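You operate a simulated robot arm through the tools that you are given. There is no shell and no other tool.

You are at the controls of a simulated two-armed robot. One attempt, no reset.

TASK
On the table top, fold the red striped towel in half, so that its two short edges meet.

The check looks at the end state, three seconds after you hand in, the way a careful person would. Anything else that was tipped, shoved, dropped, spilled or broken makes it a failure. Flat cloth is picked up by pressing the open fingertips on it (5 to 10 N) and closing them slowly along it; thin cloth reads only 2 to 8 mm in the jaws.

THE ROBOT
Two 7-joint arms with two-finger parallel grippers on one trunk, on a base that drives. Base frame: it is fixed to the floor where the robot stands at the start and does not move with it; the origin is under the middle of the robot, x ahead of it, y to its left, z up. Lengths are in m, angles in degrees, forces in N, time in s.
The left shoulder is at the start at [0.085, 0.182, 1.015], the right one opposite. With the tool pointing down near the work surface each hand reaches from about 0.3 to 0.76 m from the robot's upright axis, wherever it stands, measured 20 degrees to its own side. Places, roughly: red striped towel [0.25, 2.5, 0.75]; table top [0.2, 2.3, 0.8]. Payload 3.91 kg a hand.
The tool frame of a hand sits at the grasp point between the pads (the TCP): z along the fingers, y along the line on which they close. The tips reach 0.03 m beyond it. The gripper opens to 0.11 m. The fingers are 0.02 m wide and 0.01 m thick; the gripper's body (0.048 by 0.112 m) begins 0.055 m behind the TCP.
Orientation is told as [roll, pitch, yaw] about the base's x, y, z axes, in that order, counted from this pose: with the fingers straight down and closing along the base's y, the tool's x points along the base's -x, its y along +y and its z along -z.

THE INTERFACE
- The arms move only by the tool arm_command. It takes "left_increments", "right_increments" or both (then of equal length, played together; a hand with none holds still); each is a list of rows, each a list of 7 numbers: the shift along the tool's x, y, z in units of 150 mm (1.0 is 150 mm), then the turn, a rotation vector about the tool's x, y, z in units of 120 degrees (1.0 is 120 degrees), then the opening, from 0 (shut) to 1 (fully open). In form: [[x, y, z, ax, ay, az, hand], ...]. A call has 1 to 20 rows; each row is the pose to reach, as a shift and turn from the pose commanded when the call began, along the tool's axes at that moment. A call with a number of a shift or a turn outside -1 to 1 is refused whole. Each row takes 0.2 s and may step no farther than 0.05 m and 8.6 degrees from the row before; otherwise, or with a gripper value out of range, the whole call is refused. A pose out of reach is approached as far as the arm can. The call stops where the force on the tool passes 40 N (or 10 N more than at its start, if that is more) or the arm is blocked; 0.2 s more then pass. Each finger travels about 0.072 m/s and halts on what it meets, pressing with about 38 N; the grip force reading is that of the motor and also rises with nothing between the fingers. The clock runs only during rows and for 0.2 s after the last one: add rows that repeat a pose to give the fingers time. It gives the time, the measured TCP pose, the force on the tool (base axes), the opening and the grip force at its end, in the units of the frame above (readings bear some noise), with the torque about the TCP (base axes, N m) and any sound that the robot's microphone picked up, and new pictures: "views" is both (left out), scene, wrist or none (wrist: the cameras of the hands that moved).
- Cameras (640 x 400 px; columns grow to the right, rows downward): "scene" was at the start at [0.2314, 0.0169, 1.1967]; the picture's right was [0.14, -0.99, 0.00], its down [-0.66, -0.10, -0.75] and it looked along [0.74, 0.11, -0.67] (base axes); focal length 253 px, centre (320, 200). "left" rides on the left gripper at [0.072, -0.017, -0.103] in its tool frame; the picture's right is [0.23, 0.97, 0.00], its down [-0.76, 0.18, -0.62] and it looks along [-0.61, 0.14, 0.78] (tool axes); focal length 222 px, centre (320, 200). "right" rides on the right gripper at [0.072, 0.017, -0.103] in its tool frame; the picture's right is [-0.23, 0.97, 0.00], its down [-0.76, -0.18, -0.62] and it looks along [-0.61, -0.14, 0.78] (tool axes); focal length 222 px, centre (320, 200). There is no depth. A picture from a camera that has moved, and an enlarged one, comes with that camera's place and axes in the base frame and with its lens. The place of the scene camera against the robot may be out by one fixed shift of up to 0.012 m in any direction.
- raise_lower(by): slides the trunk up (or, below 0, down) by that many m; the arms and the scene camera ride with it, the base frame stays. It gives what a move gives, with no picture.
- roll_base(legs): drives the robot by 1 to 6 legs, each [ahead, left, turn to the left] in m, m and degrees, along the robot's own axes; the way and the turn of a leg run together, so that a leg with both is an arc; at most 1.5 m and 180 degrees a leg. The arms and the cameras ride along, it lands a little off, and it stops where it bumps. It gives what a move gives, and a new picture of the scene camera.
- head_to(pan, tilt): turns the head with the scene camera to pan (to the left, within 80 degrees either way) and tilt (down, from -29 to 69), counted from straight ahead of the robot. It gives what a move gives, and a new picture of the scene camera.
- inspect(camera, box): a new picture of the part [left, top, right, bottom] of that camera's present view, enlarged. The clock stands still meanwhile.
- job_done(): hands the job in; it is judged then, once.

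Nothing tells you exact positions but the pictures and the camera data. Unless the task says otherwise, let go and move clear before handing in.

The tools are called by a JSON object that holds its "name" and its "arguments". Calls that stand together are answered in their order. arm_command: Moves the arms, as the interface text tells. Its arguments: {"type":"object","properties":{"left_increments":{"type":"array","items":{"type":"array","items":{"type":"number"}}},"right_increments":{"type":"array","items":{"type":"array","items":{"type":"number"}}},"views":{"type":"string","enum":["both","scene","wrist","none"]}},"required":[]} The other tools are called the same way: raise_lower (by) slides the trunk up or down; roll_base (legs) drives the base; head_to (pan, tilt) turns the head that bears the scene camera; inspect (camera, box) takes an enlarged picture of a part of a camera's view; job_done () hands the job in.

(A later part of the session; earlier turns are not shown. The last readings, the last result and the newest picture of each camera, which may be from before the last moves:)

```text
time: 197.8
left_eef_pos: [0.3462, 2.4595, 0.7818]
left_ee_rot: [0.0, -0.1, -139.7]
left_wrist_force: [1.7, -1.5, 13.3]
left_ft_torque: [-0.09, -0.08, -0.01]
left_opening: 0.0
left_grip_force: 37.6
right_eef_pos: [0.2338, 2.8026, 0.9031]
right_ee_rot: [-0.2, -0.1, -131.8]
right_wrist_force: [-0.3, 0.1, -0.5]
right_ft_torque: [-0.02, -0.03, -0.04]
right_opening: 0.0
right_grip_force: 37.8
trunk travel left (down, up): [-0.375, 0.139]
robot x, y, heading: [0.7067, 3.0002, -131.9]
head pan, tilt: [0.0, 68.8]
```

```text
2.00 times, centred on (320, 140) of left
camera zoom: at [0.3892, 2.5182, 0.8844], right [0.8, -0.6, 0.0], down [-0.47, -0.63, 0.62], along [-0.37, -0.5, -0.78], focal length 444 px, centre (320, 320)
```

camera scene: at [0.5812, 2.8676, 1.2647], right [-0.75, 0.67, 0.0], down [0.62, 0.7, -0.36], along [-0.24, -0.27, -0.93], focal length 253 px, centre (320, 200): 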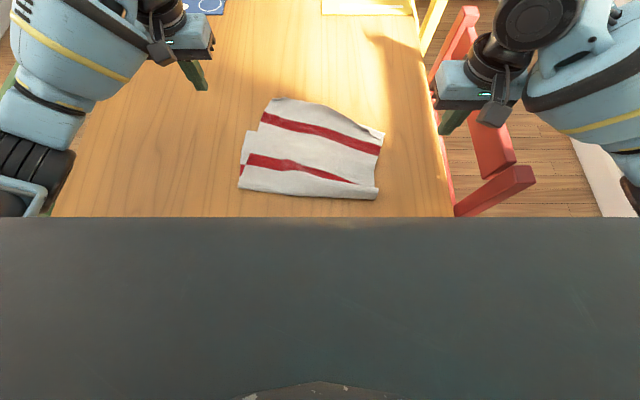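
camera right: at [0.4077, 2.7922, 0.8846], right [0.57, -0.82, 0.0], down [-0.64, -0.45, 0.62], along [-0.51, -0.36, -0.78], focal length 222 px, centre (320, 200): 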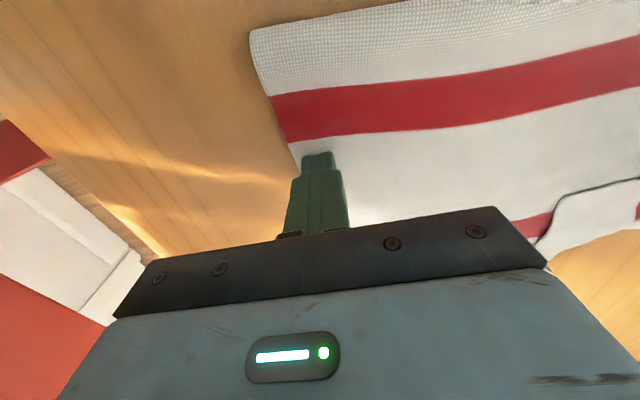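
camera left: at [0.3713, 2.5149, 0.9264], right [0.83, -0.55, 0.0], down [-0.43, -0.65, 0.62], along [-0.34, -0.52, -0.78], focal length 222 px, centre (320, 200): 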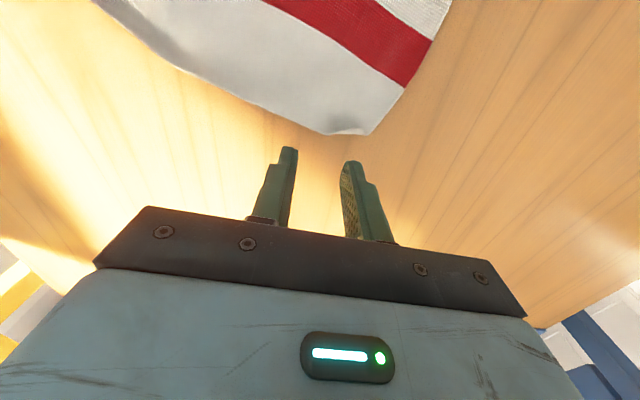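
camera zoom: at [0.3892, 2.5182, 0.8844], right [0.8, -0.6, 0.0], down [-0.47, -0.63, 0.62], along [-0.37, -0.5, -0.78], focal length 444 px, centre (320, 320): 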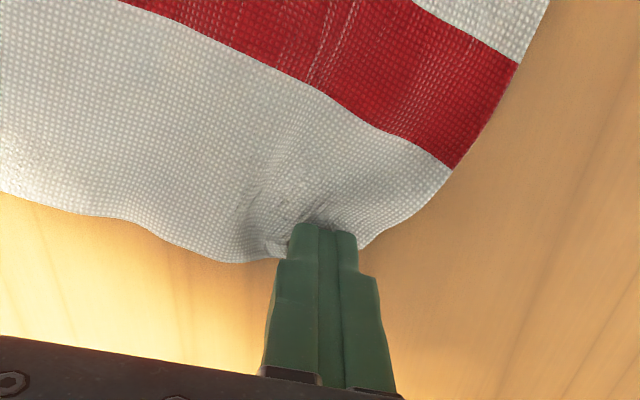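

The jaws closed empty, but the fingertip presses on the overhanging single layer, so I can drag just the top layer with it. I'll drag that corner back toward the lower layer's corner.

{"name": "arm_command", "arguments": {"left_increments": [[0.0, 0.0, -0.003, 0, 0, 0, 0], [0.065, 0.025, -0.003, 0, 0, -0.007, 0], [0.13, 0.05, -0.003, 0, 0, -0.014, 0], [0.195, 0.075, -0.003, 0, 0, -0.02, 0], [0.26, 0.1, -0.003, 0, 0, -0.027, 0], [0.325, 0.125, -0.003, 0, 0, -0.033, 0]], "views": "none"}}

{"name": "inspect", "arguments": {"camera": "scene", "box": [200, 80, 440, 220]}}

{"name": "inspect", "arguments": {"camera": "left", "box": [160, 40, 480, 240]}}

```text
time: 199.2
left_eef_pos: [0.3948, 2.4758, 0.7825]
left_ee_rot: [0.0, 0.0, -135.9]
left_wrist_force: [-2.6, -1.3, 10.4]
left_ft_torque: [-0.01, 0.07, 0.03]
left_opening: 0.0001
left_grip_force: 37.7
right_eef_pos: [0.2334, 2.8026, 0.9027]
right_ee_rot: [-0.3, 0.0, -131.9]
right_wrist_force: [0.0, -0.3, -0.7]
right_ft_torque: [0.0, 0.01, 0.01]
right_opening: 0.0
right_grip_force: 37.0
trunk travel left (down, up): [-0.375, 0.139]
robot x, y, heading: [0.7012, 2.9952, -131.7]
head pan, tilt: [0.0, 68.8]
```

```text
2.67 times, centred on (320, 150) of scene
camera zoom: at [0.5824, 2.8691, 1.265], right [-0.75, 0.67, 0.0], down [0.62, 0.7, -0.36], along [-0.24, -0.27, -0.93], focal length 675 px, centre (320, 333)
```

zoom: 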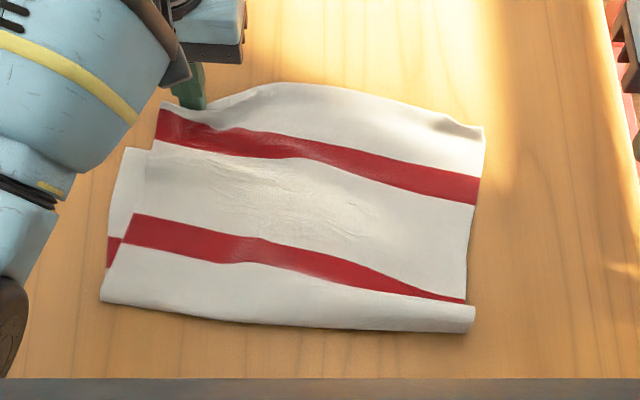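

```text
2.00 times, centred on (320, 140) of left
camera zoom: at [0.4337, 2.5386, 0.8846], right [0.84, -0.54, 0.0], down [-0.42, -0.66, 0.62], along [-0.34, -0.52, -0.78], focal length 444 px, centre (320, 320)
```

zoom: 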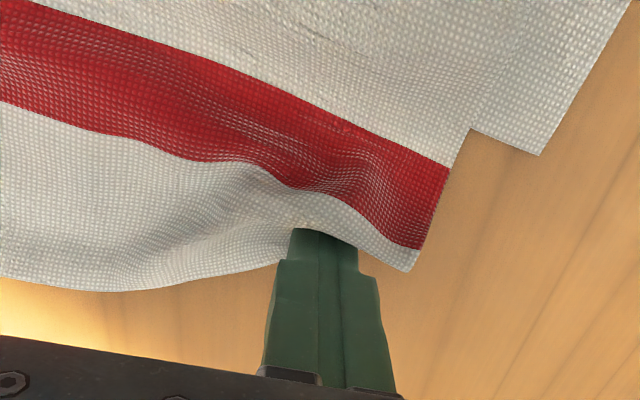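

It's working: the top layer is rotating back into line. Continue the drag.

{"name": "arm_command", "arguments": {"left_increments": [[0.06, 0.03, 0, 0, 0, -0.007, 0], [0.12, 0.06, 0, 0, 0, -0.014, 0], [0.18, 0.09, 0, 0, 0, -0.02, 0], [0.24, 0.12, 0, 0, 0, -0.027, 0], [0.3, 0.15, 0, 0, 0, -0.033, 0]], "views": "none"}}

{"name": "inspect", "arguments": {"camera": "scene", "box": [200, 80, 440, 220]}}

{"name": "inspect", "arguments": {"camera": "left", "box": [160, 40, 480, 240]}}

```text
time: 200.4
left_eef_pos: [0.4441, 2.4924, 0.7824]
left_ee_rot: [0.0, 0.1, -131.9]
left_wrist_force: [-0.4, -1.0, 3.9]
left_ft_torque: [-0.03, 0.02, 0.0]
left_opening: 0.0
left_grip_force: 37.6
right_eef_pos: [0.2337, 2.8016, 0.9023]
right_ee_rot: [-0.3, 0.0, -131.8]
right_wrist_force: [0.6, 0.3, 0.4]
right_ft_torque: [0.03, 0.0, 0.01]
right_opening: 0.0
right_grip_force: 37.8
trunk travel left (down, up): [-0.375, 0.139]
robot x, y, heading: [0.7101, 2.9983, -131.5]
head pan, tilt: [0.0, 68.8]
```

```text
2.67 times, centred on (320, 150) of scene
camera zoom: at [0.5823, 2.8685, 1.2649], right [-0.75, 0.67, 0.0], down [0.62, 0.7, -0.36], along [-0.24, -0.27, -0.93], focal length 675 px, centre (320, 333)
```

zoom: 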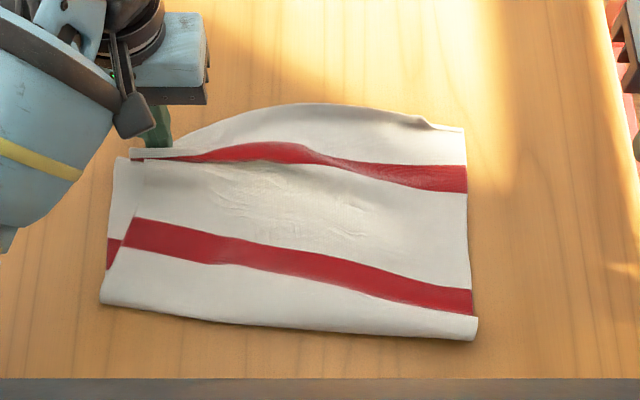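

```text
2.00 times, centred on (320, 140) of left
camera zoom: at [0.4782, 2.5556, 0.8849], right [0.88, -0.48, 0.0], down [-0.38, -0.69, 0.62], along [-0.3, -0.55, -0.78], focal length 444 px, centre (320, 320)
```

zoom: 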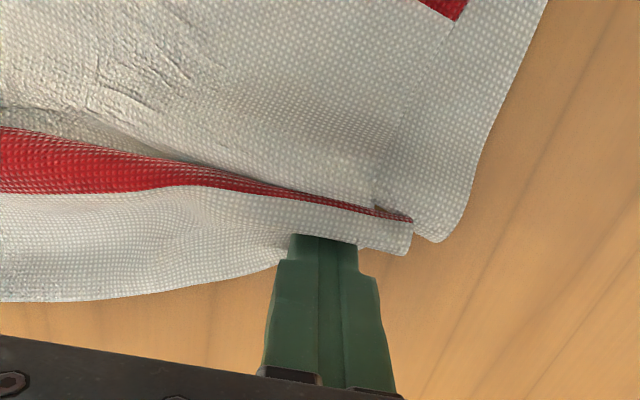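

The left corner is back on the lower corner. Now, with the left hand staying as a pin, I'll use the right hand with fingers open to drag the right part of the near edge back.

{"name": "arm_command", "arguments": {"right_increments": [[-0.1, 0.15, 0, 0, 0, 0, 0.2], [-0.25, 0.35, 0, 0, 0, 0, 0.4], [-0.4, 0.55, 0, 0, 0, 0, 0.6], [-0.55, 0.75, 0, 0, 0, 0, 0.8], [-0.7, 0.95, 0.1, 0, 0, 0, 0.8], [-0.727, 1.0, 0.3, 0, 0, 0, 0.8], [-0.727, 1.0, 0.5, 0, 0, 0, 0.8], [-0.727, 1.0, 0.68, 0, 0, 0, 0.8], [-0.727, 1.0, 0.72, 0, 0, 0, 0.8], [-0.727, 1.0, 0.72, 0, 0, 0, 0.8]], "views": "none"}}

{"name": "inspect", "arguments": {"camera": "right", "box": [100, 0, 600, 260]}}

{"name": "inspect", "arguments": {"camera": "scene", "box": [200, 80, 440, 220]}}

```text
time: 202.6
left_eef_pos: [0.4429, 2.4902, 0.783]
left_ee_rot: [0.0, 0.0, -132.0]
left_wrist_force: [-0.2, 0.5, 0.5]
left_ft_torque: [0.0, -0.02, 0.0]
left_opening: 0.0001
left_grip_force: 37.9
right_eef_pos: [0.2713, 2.6227, 0.7924]
right_ee_rot: [-0.2, 0.0, -131.9]
right_wrist_force: [-0.3, 0.2, 0.7]
right_ft_torque: [-0.01, 0.04, 0.03]
right_opening: 0.0878
right_grip_force: 0.1
trunk travel left (down, up): [-0.375, 0.139]
robot x, y, heading: [0.7087, 2.996, -131.8]
head pan, tilt: [0.0, 68.8]
```

```text
1.28 times, centred on (350, 130) of right
camera zoom: at [0.3325, 2.6631, 0.8957], right [0.57, -0.82, 0.0], down [-0.64, -0.45, 0.62], along [-0.51, -0.36, -0.78], focal length 284 px, centre (282, 290)
```

zoom: 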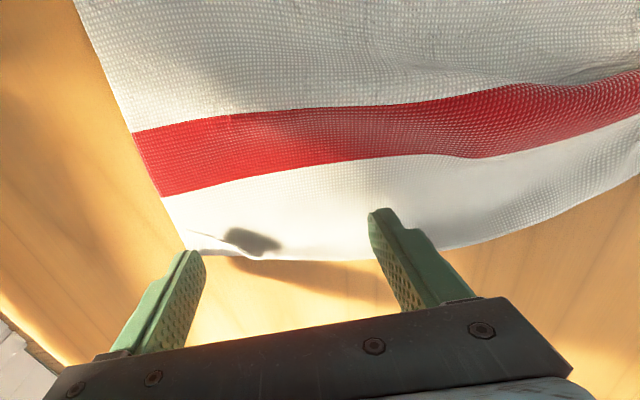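

```text
2.67 times, centred on (320, 150) of scene
camera zoom: at [0.582, 2.8685, 1.2649], right [-0.75, 0.67, 0.0], down [0.62, 0.7, -0.36], along [-0.24, -0.27, -0.93], focal length 675 px, centre (320, 333)
```

zoom: 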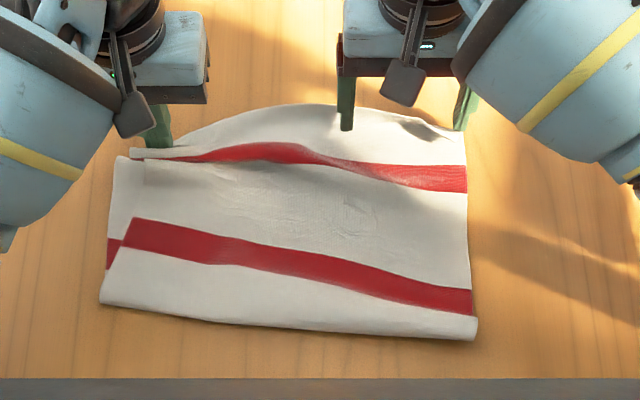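

{"name": "arm_command", "arguments": {"left_increments": [[0, 0, 0.004, 0, 0, 0, 0], [0, 0, 0.008, 0, 0, 0, 0], [0, 0, 0.008, 0, 0, 0, 0], [0, 0, 0.008, 0, 0, 0, 0], [0, 0, 0.008, 0, 0, 0, 0]], "right_increments": [[0, 0.08, 0.0, 0, 0, 0, 0.8], [0, 0.08, 0.03, 0, 0, 0, 0.8], [0, 0.08, 0.055, 0, 0, 0, 0.8], [0, 0.08, 0.066, 0, 0, 0, 0.8], [0, 0.08, 0.066, 0, 0, 0, 0.8]], "views": "none"}}

```text
time: 203.8
left_eef_pos: [0.4431, 2.491, 0.7828]
left_ee_rot: [0.0, -0.2, -131.9]
left_wrist_force: [0.8, -1.2, 11.6]
left_ft_torque: [-0.01, -0.04, 0.0]
left_opening: 0.0
left_grip_force: 38.0
right_eef_pos: [0.2801, 2.6135, 0.7859]
right_ee_rot: [-0.2, 0.0, -131.8]
right_wrist_force: [0.2, 0.5, -0.2]
right_ft_torque: [-0.04, -0.01, 0.0]
right_opening: 0.0881
right_grip_force: 0.1
trunk travel left (down, up): [-0.375, 0.139]
robot x, y, heading: [0.7044, 2.9956, -132.0]
head pan, tilt: [0.0, 68.8]
```

{"name": "arm_command", "arguments": {"right_increments": [[0, 0, 0.008, 0, 0, 0, 0.8], [0, 0, 0.012, 0, 0, 0, 0.8], [0, 0, 0.012, 0, 0, 0, 0.8]], "views": "none"}}

```text
time: 204.6
left_eef_pos: [0.4422, 2.4912, 0.7829]
left_ee_rot: [0.0, -0.2, -131.9]
left_wrist_force: [-0.9, -1.6, 16.1]
left_ft_torque: [-0.1, -0.01, -0.02]
left_opening: 0.0
left_grip_force: 37.5
right_eef_pos: [0.2808, 2.6138, 0.7826]
right_ee_rot: [-0.2, -0.1, -131.8]
right_wrist_force: [-0.4, 0.3, 0.3]
right_ft_torque: [0.01, -0.03, 0.02]
right_opening: 0.0881
right_grip_force: 0.1
trunk travel left (down, up): [-0.375, 0.139]
robot x, y, heading: [0.7058, 2.999, -131.7]
head pan, tilt: [0.0, 68.8]
```

{"name": "arm_command", "arguments": {"right_increments": [[0, 0, 0.007, 0, 0, 0, 0.8], [0, 0, 0.009, 0, 0, 0, 0.8], [0, 0, 0.009, 0, 0, 0, 0.8]], "views": "none"}}

```text
time: 205.4
left_eef_pos: [0.4434, 2.4902, 0.7818]
left_ee_rot: [0.1, -0.1, -131.8]
left_wrist_force: [-3.4, -2.9, 16.0]
left_ft_torque: [-0.07, 0.02, -0.01]
left_opening: 0.0001
left_grip_force: 38.2
right_eef_pos: [0.2817, 2.614, 0.7819]
right_ee_rot: [-0.2, -0.1, -131.8]
right_wrist_force: [1.2, -1.3, 8.6]
right_ft_torque: [0.32, 0.24, -0.02]
right_opening: 0.0874
right_grip_force: 0.0
trunk travel left (down, up): [-0.375, 0.139]
robot x, y, heading: [0.7061, 2.9952, -131.6]
head pan, tilt: [0.0, 68.8]
```

Right hand presses at 8.6 N. Dragging the right part of the edge back 4.5 cm while the left stays pinned.

{"name": "arm_command", "arguments": {"right_increments": [[0.05, 0, -0.001, 0, 0, 0, 0.8], [0.1, 0, -0.001, 0, 0, 0, 0.8], [0.15, 0, -0.001, 0, 0, 0, 0.8], [0.2, 0, -0.001, 0, 0, 0, 0.8], [0.25, 0, -0.001, 0, 0, 0, 0.8], [0.3, 0, -0.001, 0, 0, 0, 0.8]], "views": "none"}}

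{"name": "inspect", "arguments": {"camera": "scene", "box": [200, 80, 440, 220]}}

{"name": "inspect", "arguments": {"camera": "right", "box": [100, 0, 600, 260]}}

```text
time: 206.8
left_eef_pos: [0.4422, 2.492, 0.7815]
left_ee_rot: [0.1, -0.1, -131.9]
left_wrist_force: [-1.8, -3.2, 19.7]
left_ft_torque: [-0.06, 0.02, 0.03]
left_opening: 0.0
left_grip_force: 37.7
right_eef_pos: [0.3119, 2.6485, 0.7823]
right_ee_rot: [-0.2, -0.1, -131.9]
right_wrist_force: [0.0, -1.5, 6.3]
right_ft_torque: [0.21, 0.19, 0.07]
right_opening: 0.0881
right_grip_force: 0.1
trunk travel left (down, up): [-0.375, 0.139]
robot x, y, heading: [0.7056, 3.0, -131.7]
head pan, tilt: [0.0, 68.8]
```

```text
2.67 times, centred on (320, 150) of scene
camera zoom: at [0.5827, 2.8696, 1.2652], right [-0.75, 0.67, 0.0], down [0.62, 0.7, -0.36], along [-0.24, -0.27, -0.93], focal length 675 px, centre (320, 333)
```

zoom: 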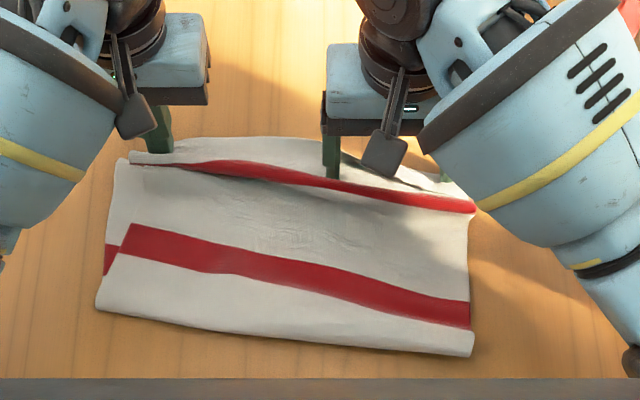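

```text
1.28 times, centred on (350, 130) of right
camera zoom: at [0.3723, 2.6894, 0.8844], right [0.57, -0.82, 0.0], down [-0.64, -0.45, 0.62], along [-0.51, -0.36, -0.78], focal length 284 px, centre (282, 290)
```

zoom: 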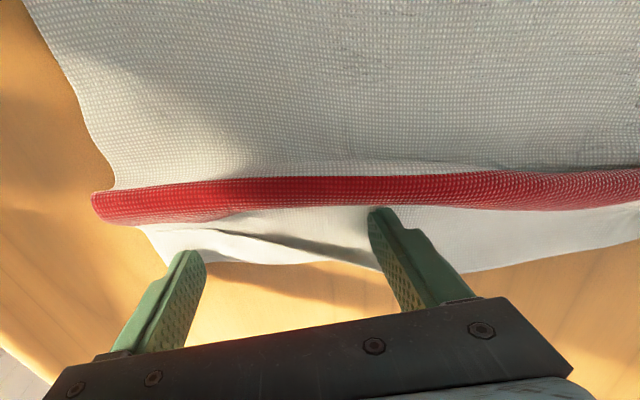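

The edge is nearly aligned, with the slack gathered as a ridge along stripe 1. Now I'll hover both open hands just above the flat cloth and bulldoze that ridge back toward the fold.

{"name": "arm_command", "arguments": {"left_increments": [[0, 0, -0.1, 0, 0, 0, 0], [0, -0.1, -0.15, 0, 0, 0, 0.4], [0, -0.2, -0.15, 0, 0, 0, 0.8], [0, -0.2, -0.15, 0, 0, 0, 0.8], [0, -0.2, -0.08, 0, 0, 0, 0.8], [0, -0.2, -0.035, 0, 0, 0, 0.8], [0, -0.2, -0.035, 0, 0, 0, 0.8]], "right_increments": [[0, 0, -0.03, 0, 0, 0, 0.8], [0, 0, -0.03, 0, 0, 0, 0.8], [0, 0, -0.03, 0, 0, 0, 0.8], [0, 0, -0.03, 0, 0, 0, 0.8], [0, 0, -0.03, 0, 0, 0, 0.8], [0, 0, -0.03, 0, 0, 0, 0.8], [0, 0, -0.03, 0, 0, 0, 0.8]], "views": "none"}}

{"name": "inspect", "arguments": {"camera": "left", "box": [100, 0, 600, 260]}}

{"name": "inspect", "arguments": {"camera": "scene", "box": [200, 80, 440, 220]}}

```text
time: 208.4
left_eef_pos: [0.42, 2.5108, 0.786]
left_ee_rot: [0.0, 0.0, -131.9]
left_wrist_force: [-0.1, 1.2, 0.3]
left_ft_torque: [0.01, 0.03, 0.02]
left_opening: 0.0878
left_grip_force: 0.0
right_eef_pos: [0.3108, 2.6459, 0.786]
right_ee_rot: [-0.2, 0.0, -131.9]
right_wrist_force: [0.7, 0.1, 0.2]
right_ft_torque: [0.02, 0.0, -0.01]
right_opening: 0.0878
right_grip_force: 0.1
trunk travel left (down, up): [-0.375, 0.139]
robot x, y, heading: [0.7041, 2.9967, -131.7]
head pan, tilt: [0.0, 68.8]
```

```text
1.28 times, centred on (350, 130) of left
camera zoom: at [0.4548, 2.5765, 0.8887], right [0.88, -0.48, 0.0], down [-0.38, -0.69, 0.62], along [-0.3, -0.55, -0.78], focal length 284 px, centre (282, 290)
```

zoom: 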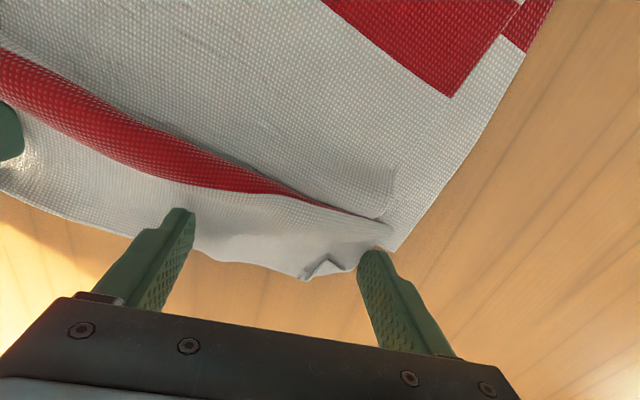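

```text
2.67 times, centred on (320, 150) of scene
camera zoom: at [0.582, 2.8684, 1.2649], right [-0.75, 0.67, 0.0], down [0.62, 0.7, -0.36], along [-0.24, -0.27, -0.93], focal length 675 px, centre (320, 333)
```

zoom: 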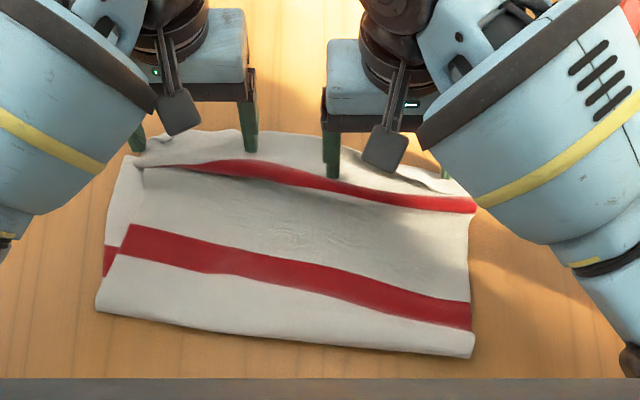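

{"name": "arm_command", "arguments": {"left_increments": [[0, 0, -0.1, 0, 0, 0, 0.8], [0.08, 0, -0.12, 0, 0, 0, 0.8], [0.16, 0, -0.12, 0, 0, 0, 0.8], [0.16, 0, -0.05, 0, 0, 0, 0.8], [0.16, 0, 0.0, 0, 0, 0, 0.8], [0.16, 0, 0.01, 0, 0, 0, 0.8]], "views": "none"}}

{"name": "inspect", "arguments": {"camera": "left", "box": [100, 0, 600, 260]}}

{"name": "inspect", "arguments": {"camera": "right", "box": [100, 0, 600, 260]}}

```text
time: 209.8
left_eef_pos: [0.4377, 2.5293, 0.7845]
left_ee_rot: [0.0, 0.1, -131.9]
left_wrist_force: [-0.6, -0.4, 0.8]
left_ft_torque: [0.06, 0.03, 0.01]
left_opening: 0.0879
left_grip_force: 0.1
right_eef_pos: [0.3102, 2.6469, 0.7857]
right_ee_rot: [-0.3, 0.1, -131.9]
right_wrist_force: [0.0, 0.3, 0.1]
right_ft_torque: [-0.01, -0.02, 0.0]
right_opening: 0.0881
right_grip_force: 0.0
trunk travel left (down, up): [-0.375, 0.139]
robot x, y, heading: [0.7056, 2.9973, -131.9]
head pan, tilt: [0.0, 68.8]
```

```text
1.28 times, centred on (350, 130) of left
camera zoom: at [0.472, 2.5946, 0.8872], right [0.88, -0.48, 0.0], down [-0.38, -0.69, 0.62], along [-0.3, -0.55, -0.78], focal length 284 px, centre (282, 290)
```

zoom: 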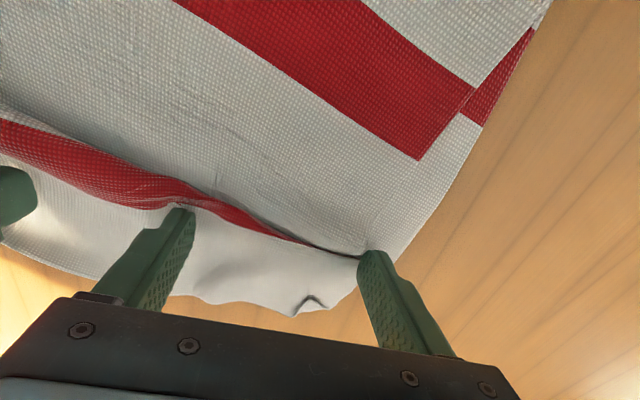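

```text
1.28 times, centred on (350, 130) of right
camera zoom: at [0.3717, 2.6886, 0.8881], right [0.57, -0.82, 0.0], down [-0.64, -0.45, 0.62], along [-0.51, -0.36, -0.78], focal length 284 px, centre (282, 290)
```

zoom: 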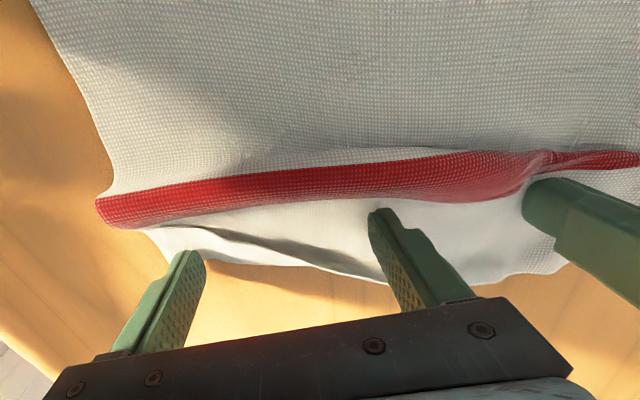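

{"name": "arm_command", "arguments": {"left_increments": [[0.07, 0, 0, 0, 0, 0, 0.8], [0.14, 0, 0, 0, 0, 0, 0.8], [0.21, 0, 0, 0, 0, 0, 0.8], [0.28, 0, 0, 0, 0, 0, 0.8], [0.35, 0, 0, 0, 0, 0, 0.8], [0.42, 0, 0, 0, 0, 0, 0.8], [0.5, 0, 0, 0, 0, 0, 0.8]], "right_increments": [[0.07, 0, 0, 0, 0, 0, 0.8], [0.14, 0, 0, 0, 0, 0, 0.8], [0.21, 0, 0, 0, 0, 0, 0.8], [0.28, 0, 0, 0, 0, 0, 0.8], [0.35, 0, 0, 0, 0, 0, 0.8], [0.42, 0, 0, 0, 0, 0, 0.8], [0.5, 0, 0, 0, 0, 0, 0.8]], "views": "none"}}

{"name": "inspect", "arguments": {"camera": "scene", "box": [200, 80, 440, 220]}}

{"name": "inspect", "arguments": {"camera": "left", "box": [100, 0, 600, 260]}}

```text
time: 211.4
left_eef_pos: [0.4868, 2.5836, 0.7853]
left_ee_rot: [-0.1, 0.0, -131.8]
left_wrist_force: [-0.7, 0.2, -0.3]
left_ft_torque: [0.01, 0.01, 0.02]
left_opening: 0.088
left_grip_force: 0.0
right_eef_pos: [0.3616, 2.7031, 0.7846]
right_ee_rot: [-0.2, -0.1, -131.8]
right_wrist_force: [0.7, 0.1, -0.8]
right_ft_torque: [-0.01, -0.02, -0.01]
right_opening: 0.0881
right_grip_force: 0.0
trunk travel left (down, up): [-0.375, 0.139]
robot x, y, heading: [0.7046, 2.9947, -131.6]
head pan, tilt: [0.0, 68.8]
```

```text
2.67 times, centred on (320, 150) of scene
camera zoom: at [0.5829, 2.8687, 1.265], right [-0.75, 0.67, 0.0], down [0.62, 0.7, -0.36], along [-0.24, -0.27, -0.93], focal length 675 px, centre (320, 333)
```

zoom: 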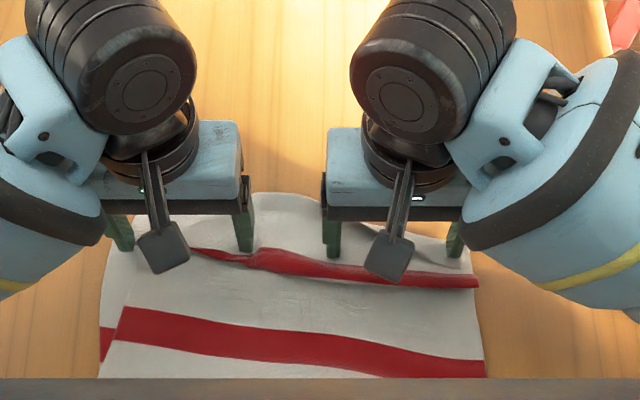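

```text
1.28 times, centred on (350, 130) of left
camera zoom: at [0.5211, 2.6494, 0.8875], right [0.88, -0.48, 0.0], down [-0.38, -0.69, 0.62], along [-0.3, -0.55, -0.78], focal length 284 px, centre (282, 290)
```

zoom: 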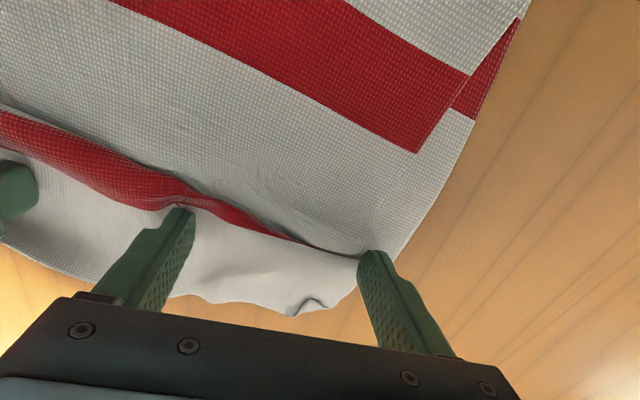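

The whole towel slid along rather than the ridge moving, because table friction is low. Better idea: align both short edges, pinch both layers together at the two corners, and lift. Hanging will even out the layers, and I can then lay it back down. First, hands up and a look.

{"name": "arm_command", "arguments": {"left_increments": [[0, 0, -0.2, 0, 0, 0, 0.8], [0, 0, -0.45, 0, 0, 0, 0.8], [0, 0.2, -0.65, 0, 0, 0, 0.6], [0, 0.45, -0.75, 0, 0, 0, 0.4], [0, 0.7, -0.75, 0, 0, 0, 0.3], [0, 0.9, -0.75, 0, 0, 0, 0.3]], "right_increments": [[0, 0, -0.2, 0, 0, 0, 0.8], [0, 0, -0.45, 0, 0, 0, 0.8], [0, -0.2, -0.65, 0, 0, 0, 0.6], [0, -0.45, -0.75, 0, 0, 0, 0.4], [0, -0.7, -0.75, 0, 0, 0, 0.3], [0, -0.9, -0.75, 0, 0, 0, 0.3]], "views": "none"}}

{"name": "roll_base", "arguments": {"legs": [[-0.09, 0, 0]]}}

{"name": "inspect", "arguments": {"camera": "scene", "box": [200, 80, 440, 220]}}

```text
time: 212.8
left_eef_pos: [0.5869, 2.4952, 0.8958]
left_ee_rot: [-0.1, -0.1, -132.0]
left_wrist_force: [0.5, 0.4, -0.1]
left_ft_torque: [-0.01, 0.02, 0.0]
left_opening: 0.033
left_grip_force: 0.0
right_eef_pos: [0.2618, 2.7932, 0.8993]
right_ee_rot: [-0.2, 0.0, -131.8]
right_wrist_force: [-0.4, 1.0, -0.4]
right_ft_torque: [0.0, 0.03, 0.02]
right_opening: 0.033
right_grip_force: 0.0
trunk travel left (down, up): [-0.375, 0.139]
robot x, y, heading: [0.7033, 2.9998, -132.0]
head pan, tilt: [0.0, 68.8]
```

```text
time: 213.9
left_eef_pos: [0.6465, 2.5605, 0.897]
left_ee_rot: [0.0, 0.0, -131.8]
left_wrist_force: [-0.5, 1.2, -0.8]
left_ft_torque: [0.0, 0.03, 0.02]
left_opening: 0.0326
left_grip_force: 0.0
right_eef_pos: [0.32, 2.8575, 0.8991]
right_ee_rot: [-0.2, 0.0, -131.6]
right_wrist_force: [0.8, 0.0, 0.3]
right_ft_torque: [-0.03, 0.04, -0.03]
right_opening: 0.0327
right_grip_force: 0.1
trunk travel left (down, up): [-0.375, 0.139]
robot x, y, heading: [0.7627, 3.0618, -131.5]
head pan, tilt: [0.0, 68.8]
camera scene: at [0.6412, 2.9343, 1.265], right [-0.75, 0.66, 0.0], down [0.62, 0.7, -0.36], along [-0.24, -0.27, -0.93], focal length 253 px, centre (320, 200)
```

scene: 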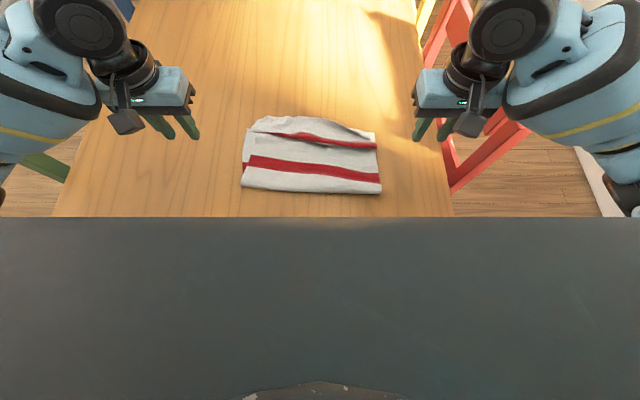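

```text
2.67 times, centred on (320, 150) of scene
camera zoom: at [0.6412, 2.9343, 1.265], right [-0.75, 0.66, 0.0], down [0.62, 0.7, -0.36], along [-0.24, -0.27, -0.93], focal length 675 px, centre (320, 333)
```

zoom: 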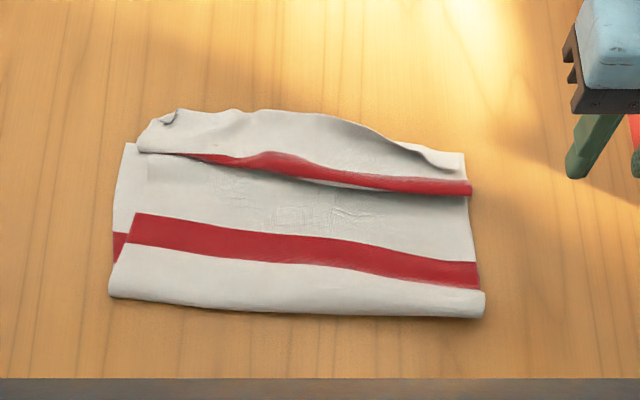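

{"name": "inspect", "arguments": {"camera": "scene", "box": [235, 105, 315, 155]}}

{"name": "inspect", "arguments": {"camera": "scene", "box": [310, 105, 390, 155]}}

{"name": "inspect", "arguments": {"camera": "left", "box": [0, 0, 640, 400]}}

{"name": "inspect", "arguments": {"camera": "right", "box": [0, 0, 640, 400]}}

```text
8.00 times, centred on (275, 130) of scene
camera zoom: at [0.6412, 2.9343, 1.265], right [-0.75, 0.66, 0.0], down [0.62, 0.7, -0.36], along [-0.24, -0.27, -0.93], focal length 2024 px, centre (680, 760)
```

zoom: 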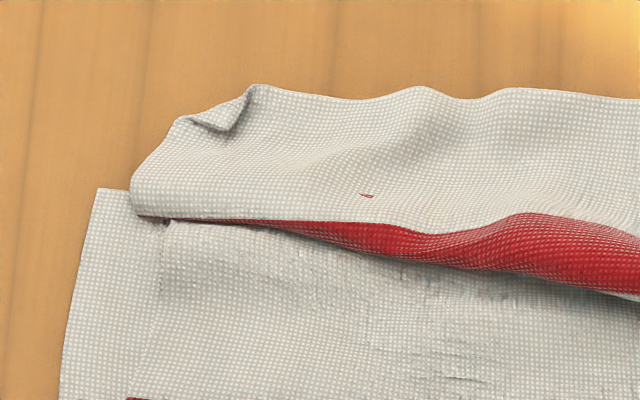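

```text
8.00 times, centred on (350, 130) of scene
camera zoom: at [0.6412, 2.9343, 1.265], right [-0.75, 0.66, 0.0], down [0.62, 0.7, -0.36], along [-0.24, -0.27, -0.93], focal length 2024 px, centre (80, 760)
```

zoom: 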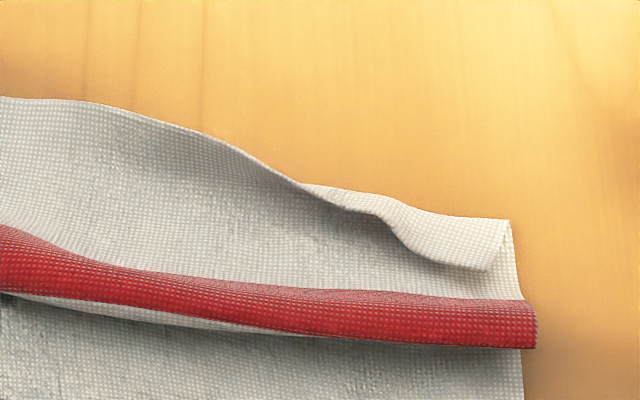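

```text
1.00 times, centred on (320, 200) of left (not enlarged: the box is as wide or as high as the picture)
camera zoom: at [0.6815, 2.6246, 0.9994], right [0.88, -0.48, 0.0], down [-0.37, -0.69, 0.62], along [-0.3, -0.55, -0.78], focal length 222 px, centre (320, 200)
```

zoom: 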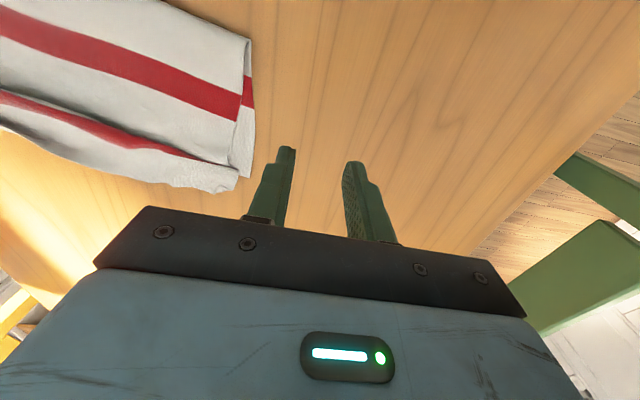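

```text
1.00 times, centred on (320, 200) of right (not enlarged: the box is as wide or as high as the picture)
camera zoom: at [0.3819, 2.8985, 1.0014], right [0.58, -0.82, 0.0], down [-0.64, -0.45, 0.62], along [-0.51, -0.36, -0.78], focal length 222 px, centre (320, 200)
```

zoom: 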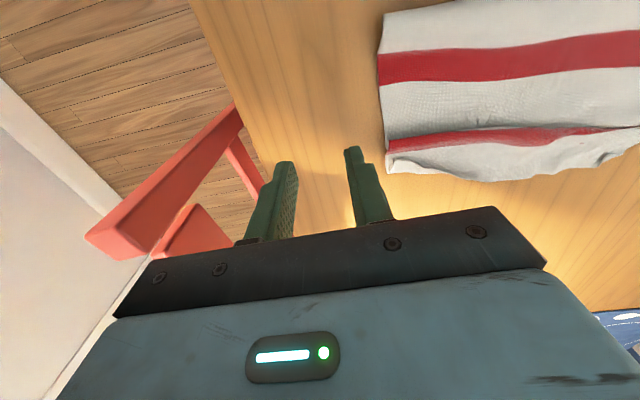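

Now I see: the right corner has a small hem folded back, the left a tiny dog-ear, and slack is gathered along stripe 1. I'll pin with the left hand and push the right hem forward with the right fingertip, as that worked before.

{"name": "arm_command", "arguments": {"left_increments": [[-0.05, -0.2, 0, 0, 0, 0, 0], [-0.1, -0.4, 0, 0, 0, 0, 0], [-0.15, -0.6, 0, 0, 0, 0, 0], [-0.2, -0.8, 0, 0, 0, 0, 0], [-0.2, -0.967, 0.15, 0, 0, 0, 0], [-0.2, -0.967, 0.35, 0, 0, 0, 0], [-0.2, -0.967, 0.55, 0, 0, 0, 0], [-0.2, -0.967, 0.7, 0, 0, 0, 0], [-0.2, -0.967, 0.74, 0, 0, 0, 0]], "right_increments": [[-0.1, 0.15, 0, 0, 0, 0, 0], [-0.25, 0.3, 0, 0, 0, 0, 0], [-0.4, 0.45, 0, 0, 0, 0, 0], [-0.46, 0.557, 0.1, 0, 0, 0, 0], [-0.46, 0.557, 0.25, 0, 0, 0, 0], [-0.46, 0.557, 0.4, 0, 0, 0, 0], [-0.46, 0.557, 0.55, 0, 0, 0, 0], [-0.46, 0.557, 0.63, 0, 0, 0, 0], [-0.46, 0.557, 0.66, 0, 0, 0, 0]], "views": "none"}}

{"name": "inspect", "arguments": {"camera": "right", "box": [160, 40, 480, 240]}}

{"name": "inspect", "arguments": {"camera": "scene", "box": [200, 80, 440, 220]}}

```text
time: 215.9
left_eef_pos: [0.5193, 2.633, 0.7849]
left_ee_rot: [0.0, 0.0, -131.7]
left_wrist_force: [-0.9, 0.3, 0.0]
left_ft_torque: [-0.02, 0.03, 0.0]
left_opening: 0.0001
left_grip_force: 38.1
right_eef_pos: [0.3384, 2.749, 0.799]
right_ee_rot: [-0.2, 0.0, -131.7]
right_wrist_force: [0.2, -0.2, -0.4]
right_ft_torque: [0.02, 0.0, 0.01]
right_opening: 0.0
right_grip_force: 37.5
trunk travel left (down, up): [-0.375, 0.139]
robot x, y, heading: [0.7616, 3.0625, -131.7]
head pan, tilt: [0.0, 68.8]
```

```text
2.00 times, centred on (320, 140) of right
camera zoom: at [0.398, 2.7908, 0.9027], right [0.58, -0.82, 0.0], down [-0.64, -0.45, 0.62], along [-0.51, -0.36, -0.78], focal length 444 px, centre (320, 320)
```

zoom: 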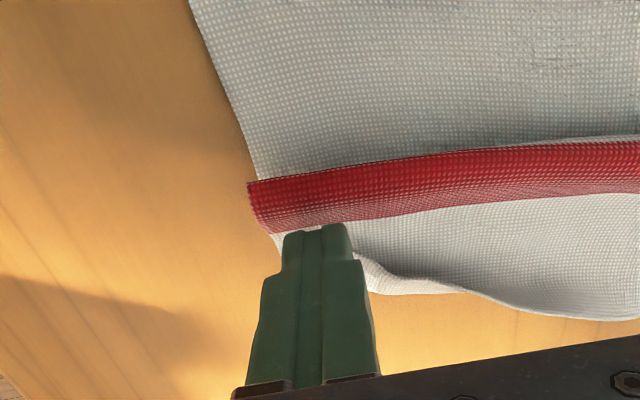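

```text
2.67 times, centred on (320, 150) of scene
camera zoom: at [0.6406, 2.9337, 1.2649], right [-0.75, 0.66, 0.0], down [0.62, 0.7, -0.36], along [-0.24, -0.27, -0.93], focal length 675 px, centre (320, 333)
```

zoom: 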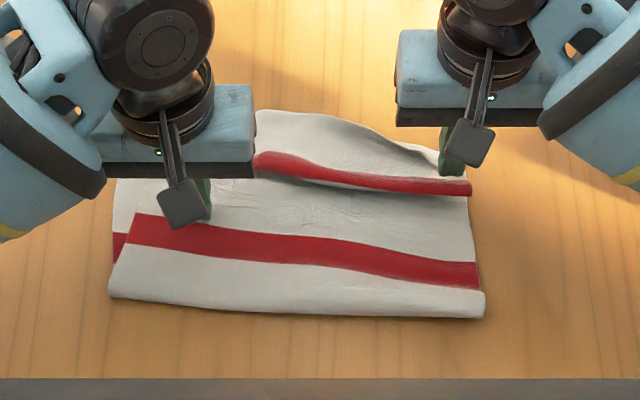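

{"name": "arm_command", "arguments": {"left_increments": [[0, 0, 0.01, 0, 0, 0, 0], [0, 0, 0.018, 0, 0, 0, 0], [0, 0, 0.022, 0, 0, 0, 0], [0, 0, 0.022, 0, 0, 0, 0]], "right_increments": [[0, 0, 0.03, 0, 0, 0, 0], [0, 0, 0.06, 0, 0, 0, 0], [0, 0, 0.09, 0, 0, 0, 0], [0, 0, 0.1, 0, 0, 0, 0]], "views": "none"}}

```text
time: 216.9
left_eef_pos: [0.5188, 2.633, 0.782]
left_ee_rot: [-0.1, 0.0, -131.7]
left_wrist_force: [0.0, 0.0, 0.4]
left_ft_torque: [0.01, 0.03, 0.02]
left_opening: 0.0002
left_grip_force: 37.8
right_eef_pos: [0.337, 2.7499, 0.7837]
right_ee_rot: [-0.2, 0.0, -131.7]
right_wrist_force: [-0.1, -0.4, 0.0]
right_ft_torque: [-0.01, -0.01, 0.0]
right_opening: 0.0
right_grip_force: 38.0
trunk travel left (down, up): [-0.375, 0.139]
robot x, y, heading: [0.762, 3.0645, -132.0]
head pan, tilt: [0.0, 68.8]
```

{"name": "arm_command", "arguments": {"left_increments": [[0, 0, 0.006, 0, 0, 0, 0], [0, 0, 0.01, 0, 0, 0, 0], [0, 0, 0.01, 0, 0, 0, 0]], "right_increments": [[0, 0, 0.003, 0, 0, 0, 0], [0, 0, 0.005, 0, 0, 0, 0], [0, 0, 0.005, 0, 0, 0, 0]], "views": "none"}}

```text
time: 217.7
left_eef_pos: [0.5179, 2.6318, 0.7811]
left_ee_rot: [0.0, 0.0, -131.8]
left_wrist_force: [2.4, 0.0, 8.2]
left_ft_torque: [-0.04, -0.04, -0.02]
left_opening: 0.0001
left_grip_force: 37.7
right_eef_pos: [0.3359, 2.7498, 0.7845]
right_ee_rot: [-0.2, 0.0, -131.6]
right_wrist_force: [-0.4, 0.1, 0.9]
right_ft_torque: [0.01, 0.0, 0.02]
right_opening: 0.0
right_grip_force: 37.9
trunk travel left (down, up): [-0.375, 0.139]
robot x, y, heading: [0.7613, 3.0616, -131.8]
head pan, tilt: [0.0, 68.8]
```

{"name": "arm_command", "arguments": {"right_increments": [[-0.066, 0, 0.005, 0, 0, 0, 0], [-0.133, 0, 0.005, 0, 0, 0, 0], [-0.2, 0, 0.005, 0, 0, 0, 0], [-0.266, 0, 0.005, 0, 0, 0, 0], [-0.333, 0, 0.005, 0, 0, 0, 0], [-0.4, 0, 0.005, 0, 0, 0, 0], [-0.466, 0, 0.005, 0, 0, 0, 0]], "views": "none"}}

{"name": "inspect", "arguments": {"camera": "right", "box": [160, 40, 480, 240]}}

{"name": "inspect", "arguments": {"camera": "scene", "box": [300, 90, 400, 150]}}

```text
time: 219.3
left_eef_pos: [0.5177, 2.6344, 0.782]
left_ee_rot: [-0.2, -0.1, -131.8]
left_wrist_force: [-1.2, -2.2, 10.0]
left_ft_torque: [-0.05, 0.0, 0.01]
left_opening: 0.0
left_grip_force: 37.9
right_eef_pos: [0.2904, 2.6969, 0.7822]
right_ee_rot: [-0.3, 0.0, -131.8]
right_wrist_force: [1.3, 0.8, 4.0]
right_ft_torque: [-0.04, -0.01, 0.0]
right_opening: 0.0
right_grip_force: 37.7
trunk travel left (down, up): [-0.375, 0.139]
robot x, y, heading: [0.7617, 3.0652, -131.4]
head pan, tilt: [0.0, 68.8]
```

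```text
2.00 times, centred on (320, 140) of right
camera zoom: at [0.3512, 2.7393, 0.8854], right [0.58, -0.82, 0.0], down [-0.64, -0.45, 0.62], along [-0.51, -0.36, -0.78], focal length 444 px, centre (320, 320)
```

zoom: 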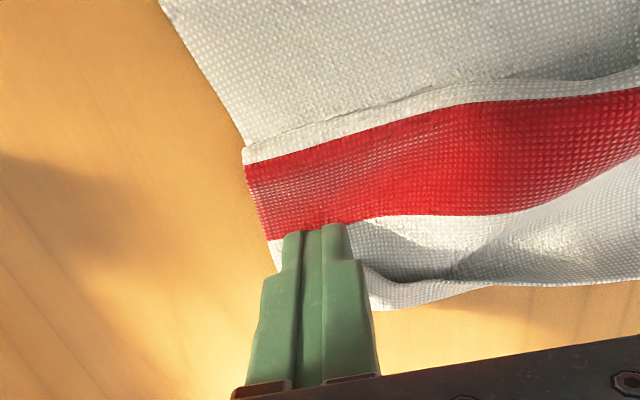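

```text
6.40 times, centred on (350, 120) of scene
camera zoom: at [0.6413, 2.9345, 1.2651], right [-0.75, 0.66, 0.0], down [0.62, 0.7, -0.36], along [-0.24, -0.27, -0.93], focal length 1619 px, centre (128, 712)
```

zoom: 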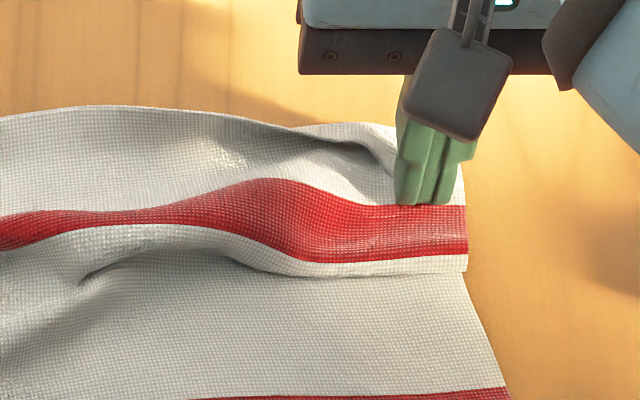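

{"name": "arm_command", "arguments": {"right_increments": [[-0.066, 0, 0, 0, 0, 0, 0], [-0.133, 0, 0, 0, 0, 0, 0], [-0.2, 0, 0, 0, 0, 0, 0], [-0.266, 0, 0, 0, 0, 0, 0], [-0.333, 0, 0, 0, 0, 0, 0]], "views": "none"}}

{"name": "inspect", "arguments": {"camera": "right", "box": [160, 40, 480, 240]}}

{"name": "inspect", "arguments": {"camera": "scene", "box": [300, 90, 400, 150]}}

```text
time: 220.5
left_eef_pos: [0.5185, 2.6337, 0.7805]
left_ee_rot: [-0.1, -0.1, -131.9]
left_wrist_force: [0.5, -0.3, 12.8]
left_ft_torque: [-0.03, -0.01, 0.0]
left_opening: 0.0
left_grip_force: 38.0
right_eef_pos: [0.2564, 2.6616, 0.782]
right_ee_rot: [-0.2, 0.1, -131.7]
right_wrist_force: [1.0, -0.4, 0.5]
right_ft_torque: [0.02, -0.06, -0.02]
right_opening: 0.0
right_grip_force: 38.0
trunk travel left (down, up): [-0.375, 0.139]
robot x, y, heading: [0.7613, 3.0625, -131.6]
head pan, tilt: [0.0, 68.8]
```

```text
2.00 times, centred on (320, 140) of right
camera zoom: at [0.318, 2.7028, 0.8852], right [0.58, -0.82, 0.0], down [-0.64, -0.45, 0.62], along [-0.51, -0.36, -0.78], focal length 444 px, centre (320, 320)
```

zoom: 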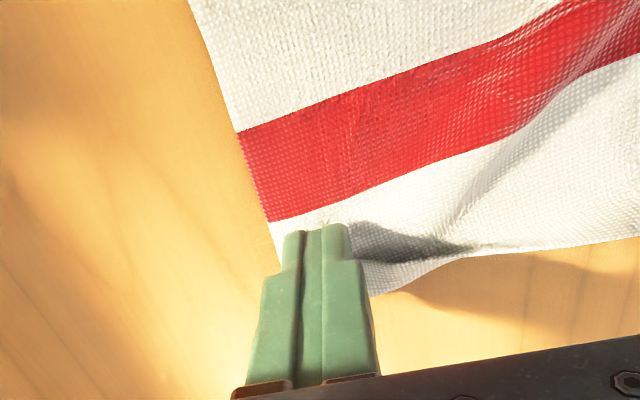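

```text
6.40 times, centred on (350, 120) of scene
camera zoom: at [0.6413, 2.9345, 1.2651], right [-0.75, 0.66, 0.0], down [0.62, 0.7, -0.36], along [-0.24, -0.27, -0.93], focal length 1619 px, centre (128, 712)
```

zoom: 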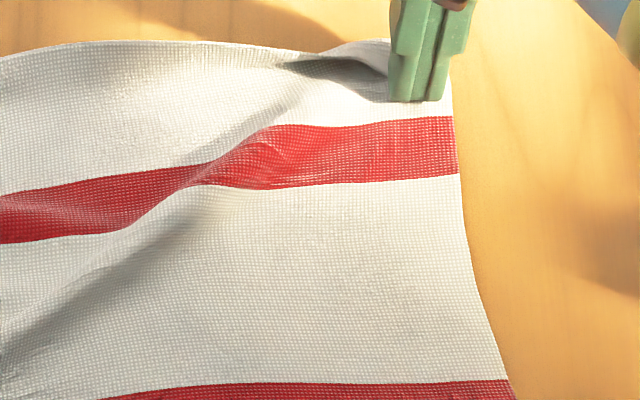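

{"name": "arm_command", "arguments": {"left_increments": [[0, 0, -0.1, 0, 0, 0, 0], [0, 0, -0.3, 0, 0, 0, 0], [0, 0.15, -0.5, 0, 0, 0, 0], [0, 0.4, -0.6, 0, 0, 0, 0], [0, 0.65, -0.6, 0, 0, 0, 0], [0, 0.9, -0.6, 0, 0, 0, 0]], "right_increments": [[0, 0, -0.1, 0, 0, 0, 0], [0, 0, -0.3, 0, 0, 0, 0], [0, -0.15, -0.5, 0, 0, 0, 0], [0.1, -0.3, -0.6, 0, 0, 0, 0], [0.2, -0.5, -0.6, 0, 0, 0, 0], [0.3, -0.6, -0.6, 0, 0, 0, 0]], "views": "none"}}

{"name": "inspect", "arguments": {"camera": "scene", "box": [200, 80, 440, 220]}}

{"name": "inspect", "arguments": {"camera": "scene", "box": [310, 85, 390, 135]}}

{"name": "inspect", "arguments": {"camera": "scene", "box": [235, 95, 315, 145]}}

```text
time: 221.9
left_eef_pos: [0.6207, 2.5461, 0.871]
left_ee_rot: [0.0, 0.0, -131.9]
left_wrist_force: [0.4, -0.2, -0.1]
left_ft_torque: [0.0, 0.01, -0.01]
left_opening: 0.0001
left_grip_force: 37.8
right_eef_pos: [0.221, 2.7534, 0.8755]
right_ee_rot: [-0.3, 0.0, -131.6]
right_wrist_force: [1.0, -0.2, 0.6]
right_ft_torque: [0.01, 0.0, 0.01]
right_opening: 0.0003
right_grip_force: 37.9
trunk travel left (down, up): [-0.375, 0.139]
robot x, y, heading: [0.761, 3.0612, -131.6]
head pan, tilt: [0.0, 68.8]
```

```text
2.67 times, centred on (320, 150) of scene
camera zoom: at [0.6414, 2.9338, 1.265], right [-0.75, 0.66, 0.0], down [0.62, 0.7, -0.36], along [-0.24, -0.27, -0.93], focal length 675 px, centre (320, 333)
```

zoom: 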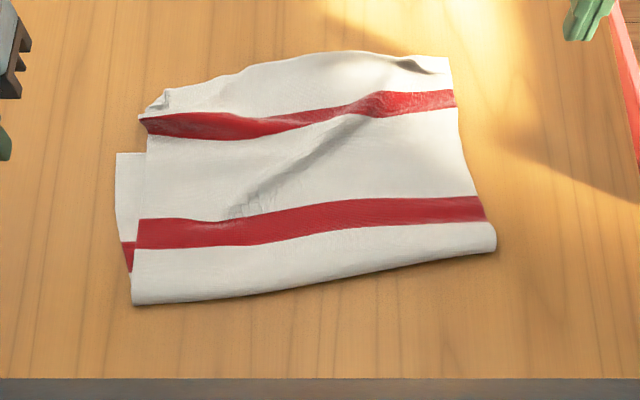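

```text
8.00 times, centred on (350, 110) of scene
camera zoom: at [0.6414, 2.9338, 1.265], right [-0.75, 0.66, 0.0], down [0.62, 0.7, -0.36], along [-0.24, -0.27, -0.93], focal length 2024 px, centre (80, 920)
```

zoom: 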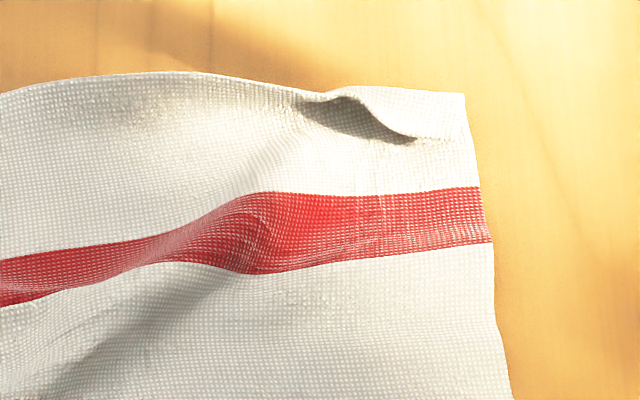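

```text
8.00 times, centred on (275, 120) of scene
camera zoom: at [0.6414, 2.9338, 1.265], right [-0.75, 0.66, 0.0], down [0.62, 0.7, -0.36], along [-0.24, -0.27, -0.93], focal length 2024 px, centre (680, 840)
```

zoom: 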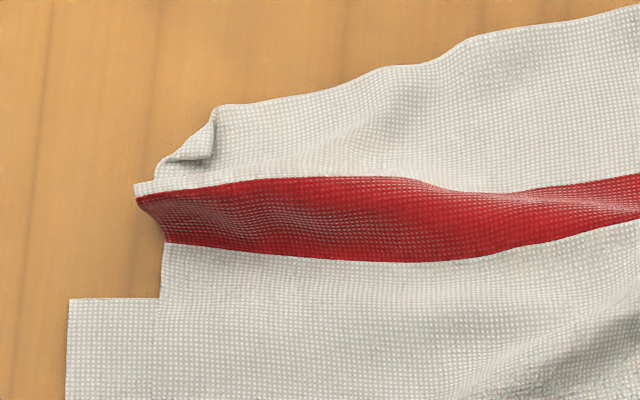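

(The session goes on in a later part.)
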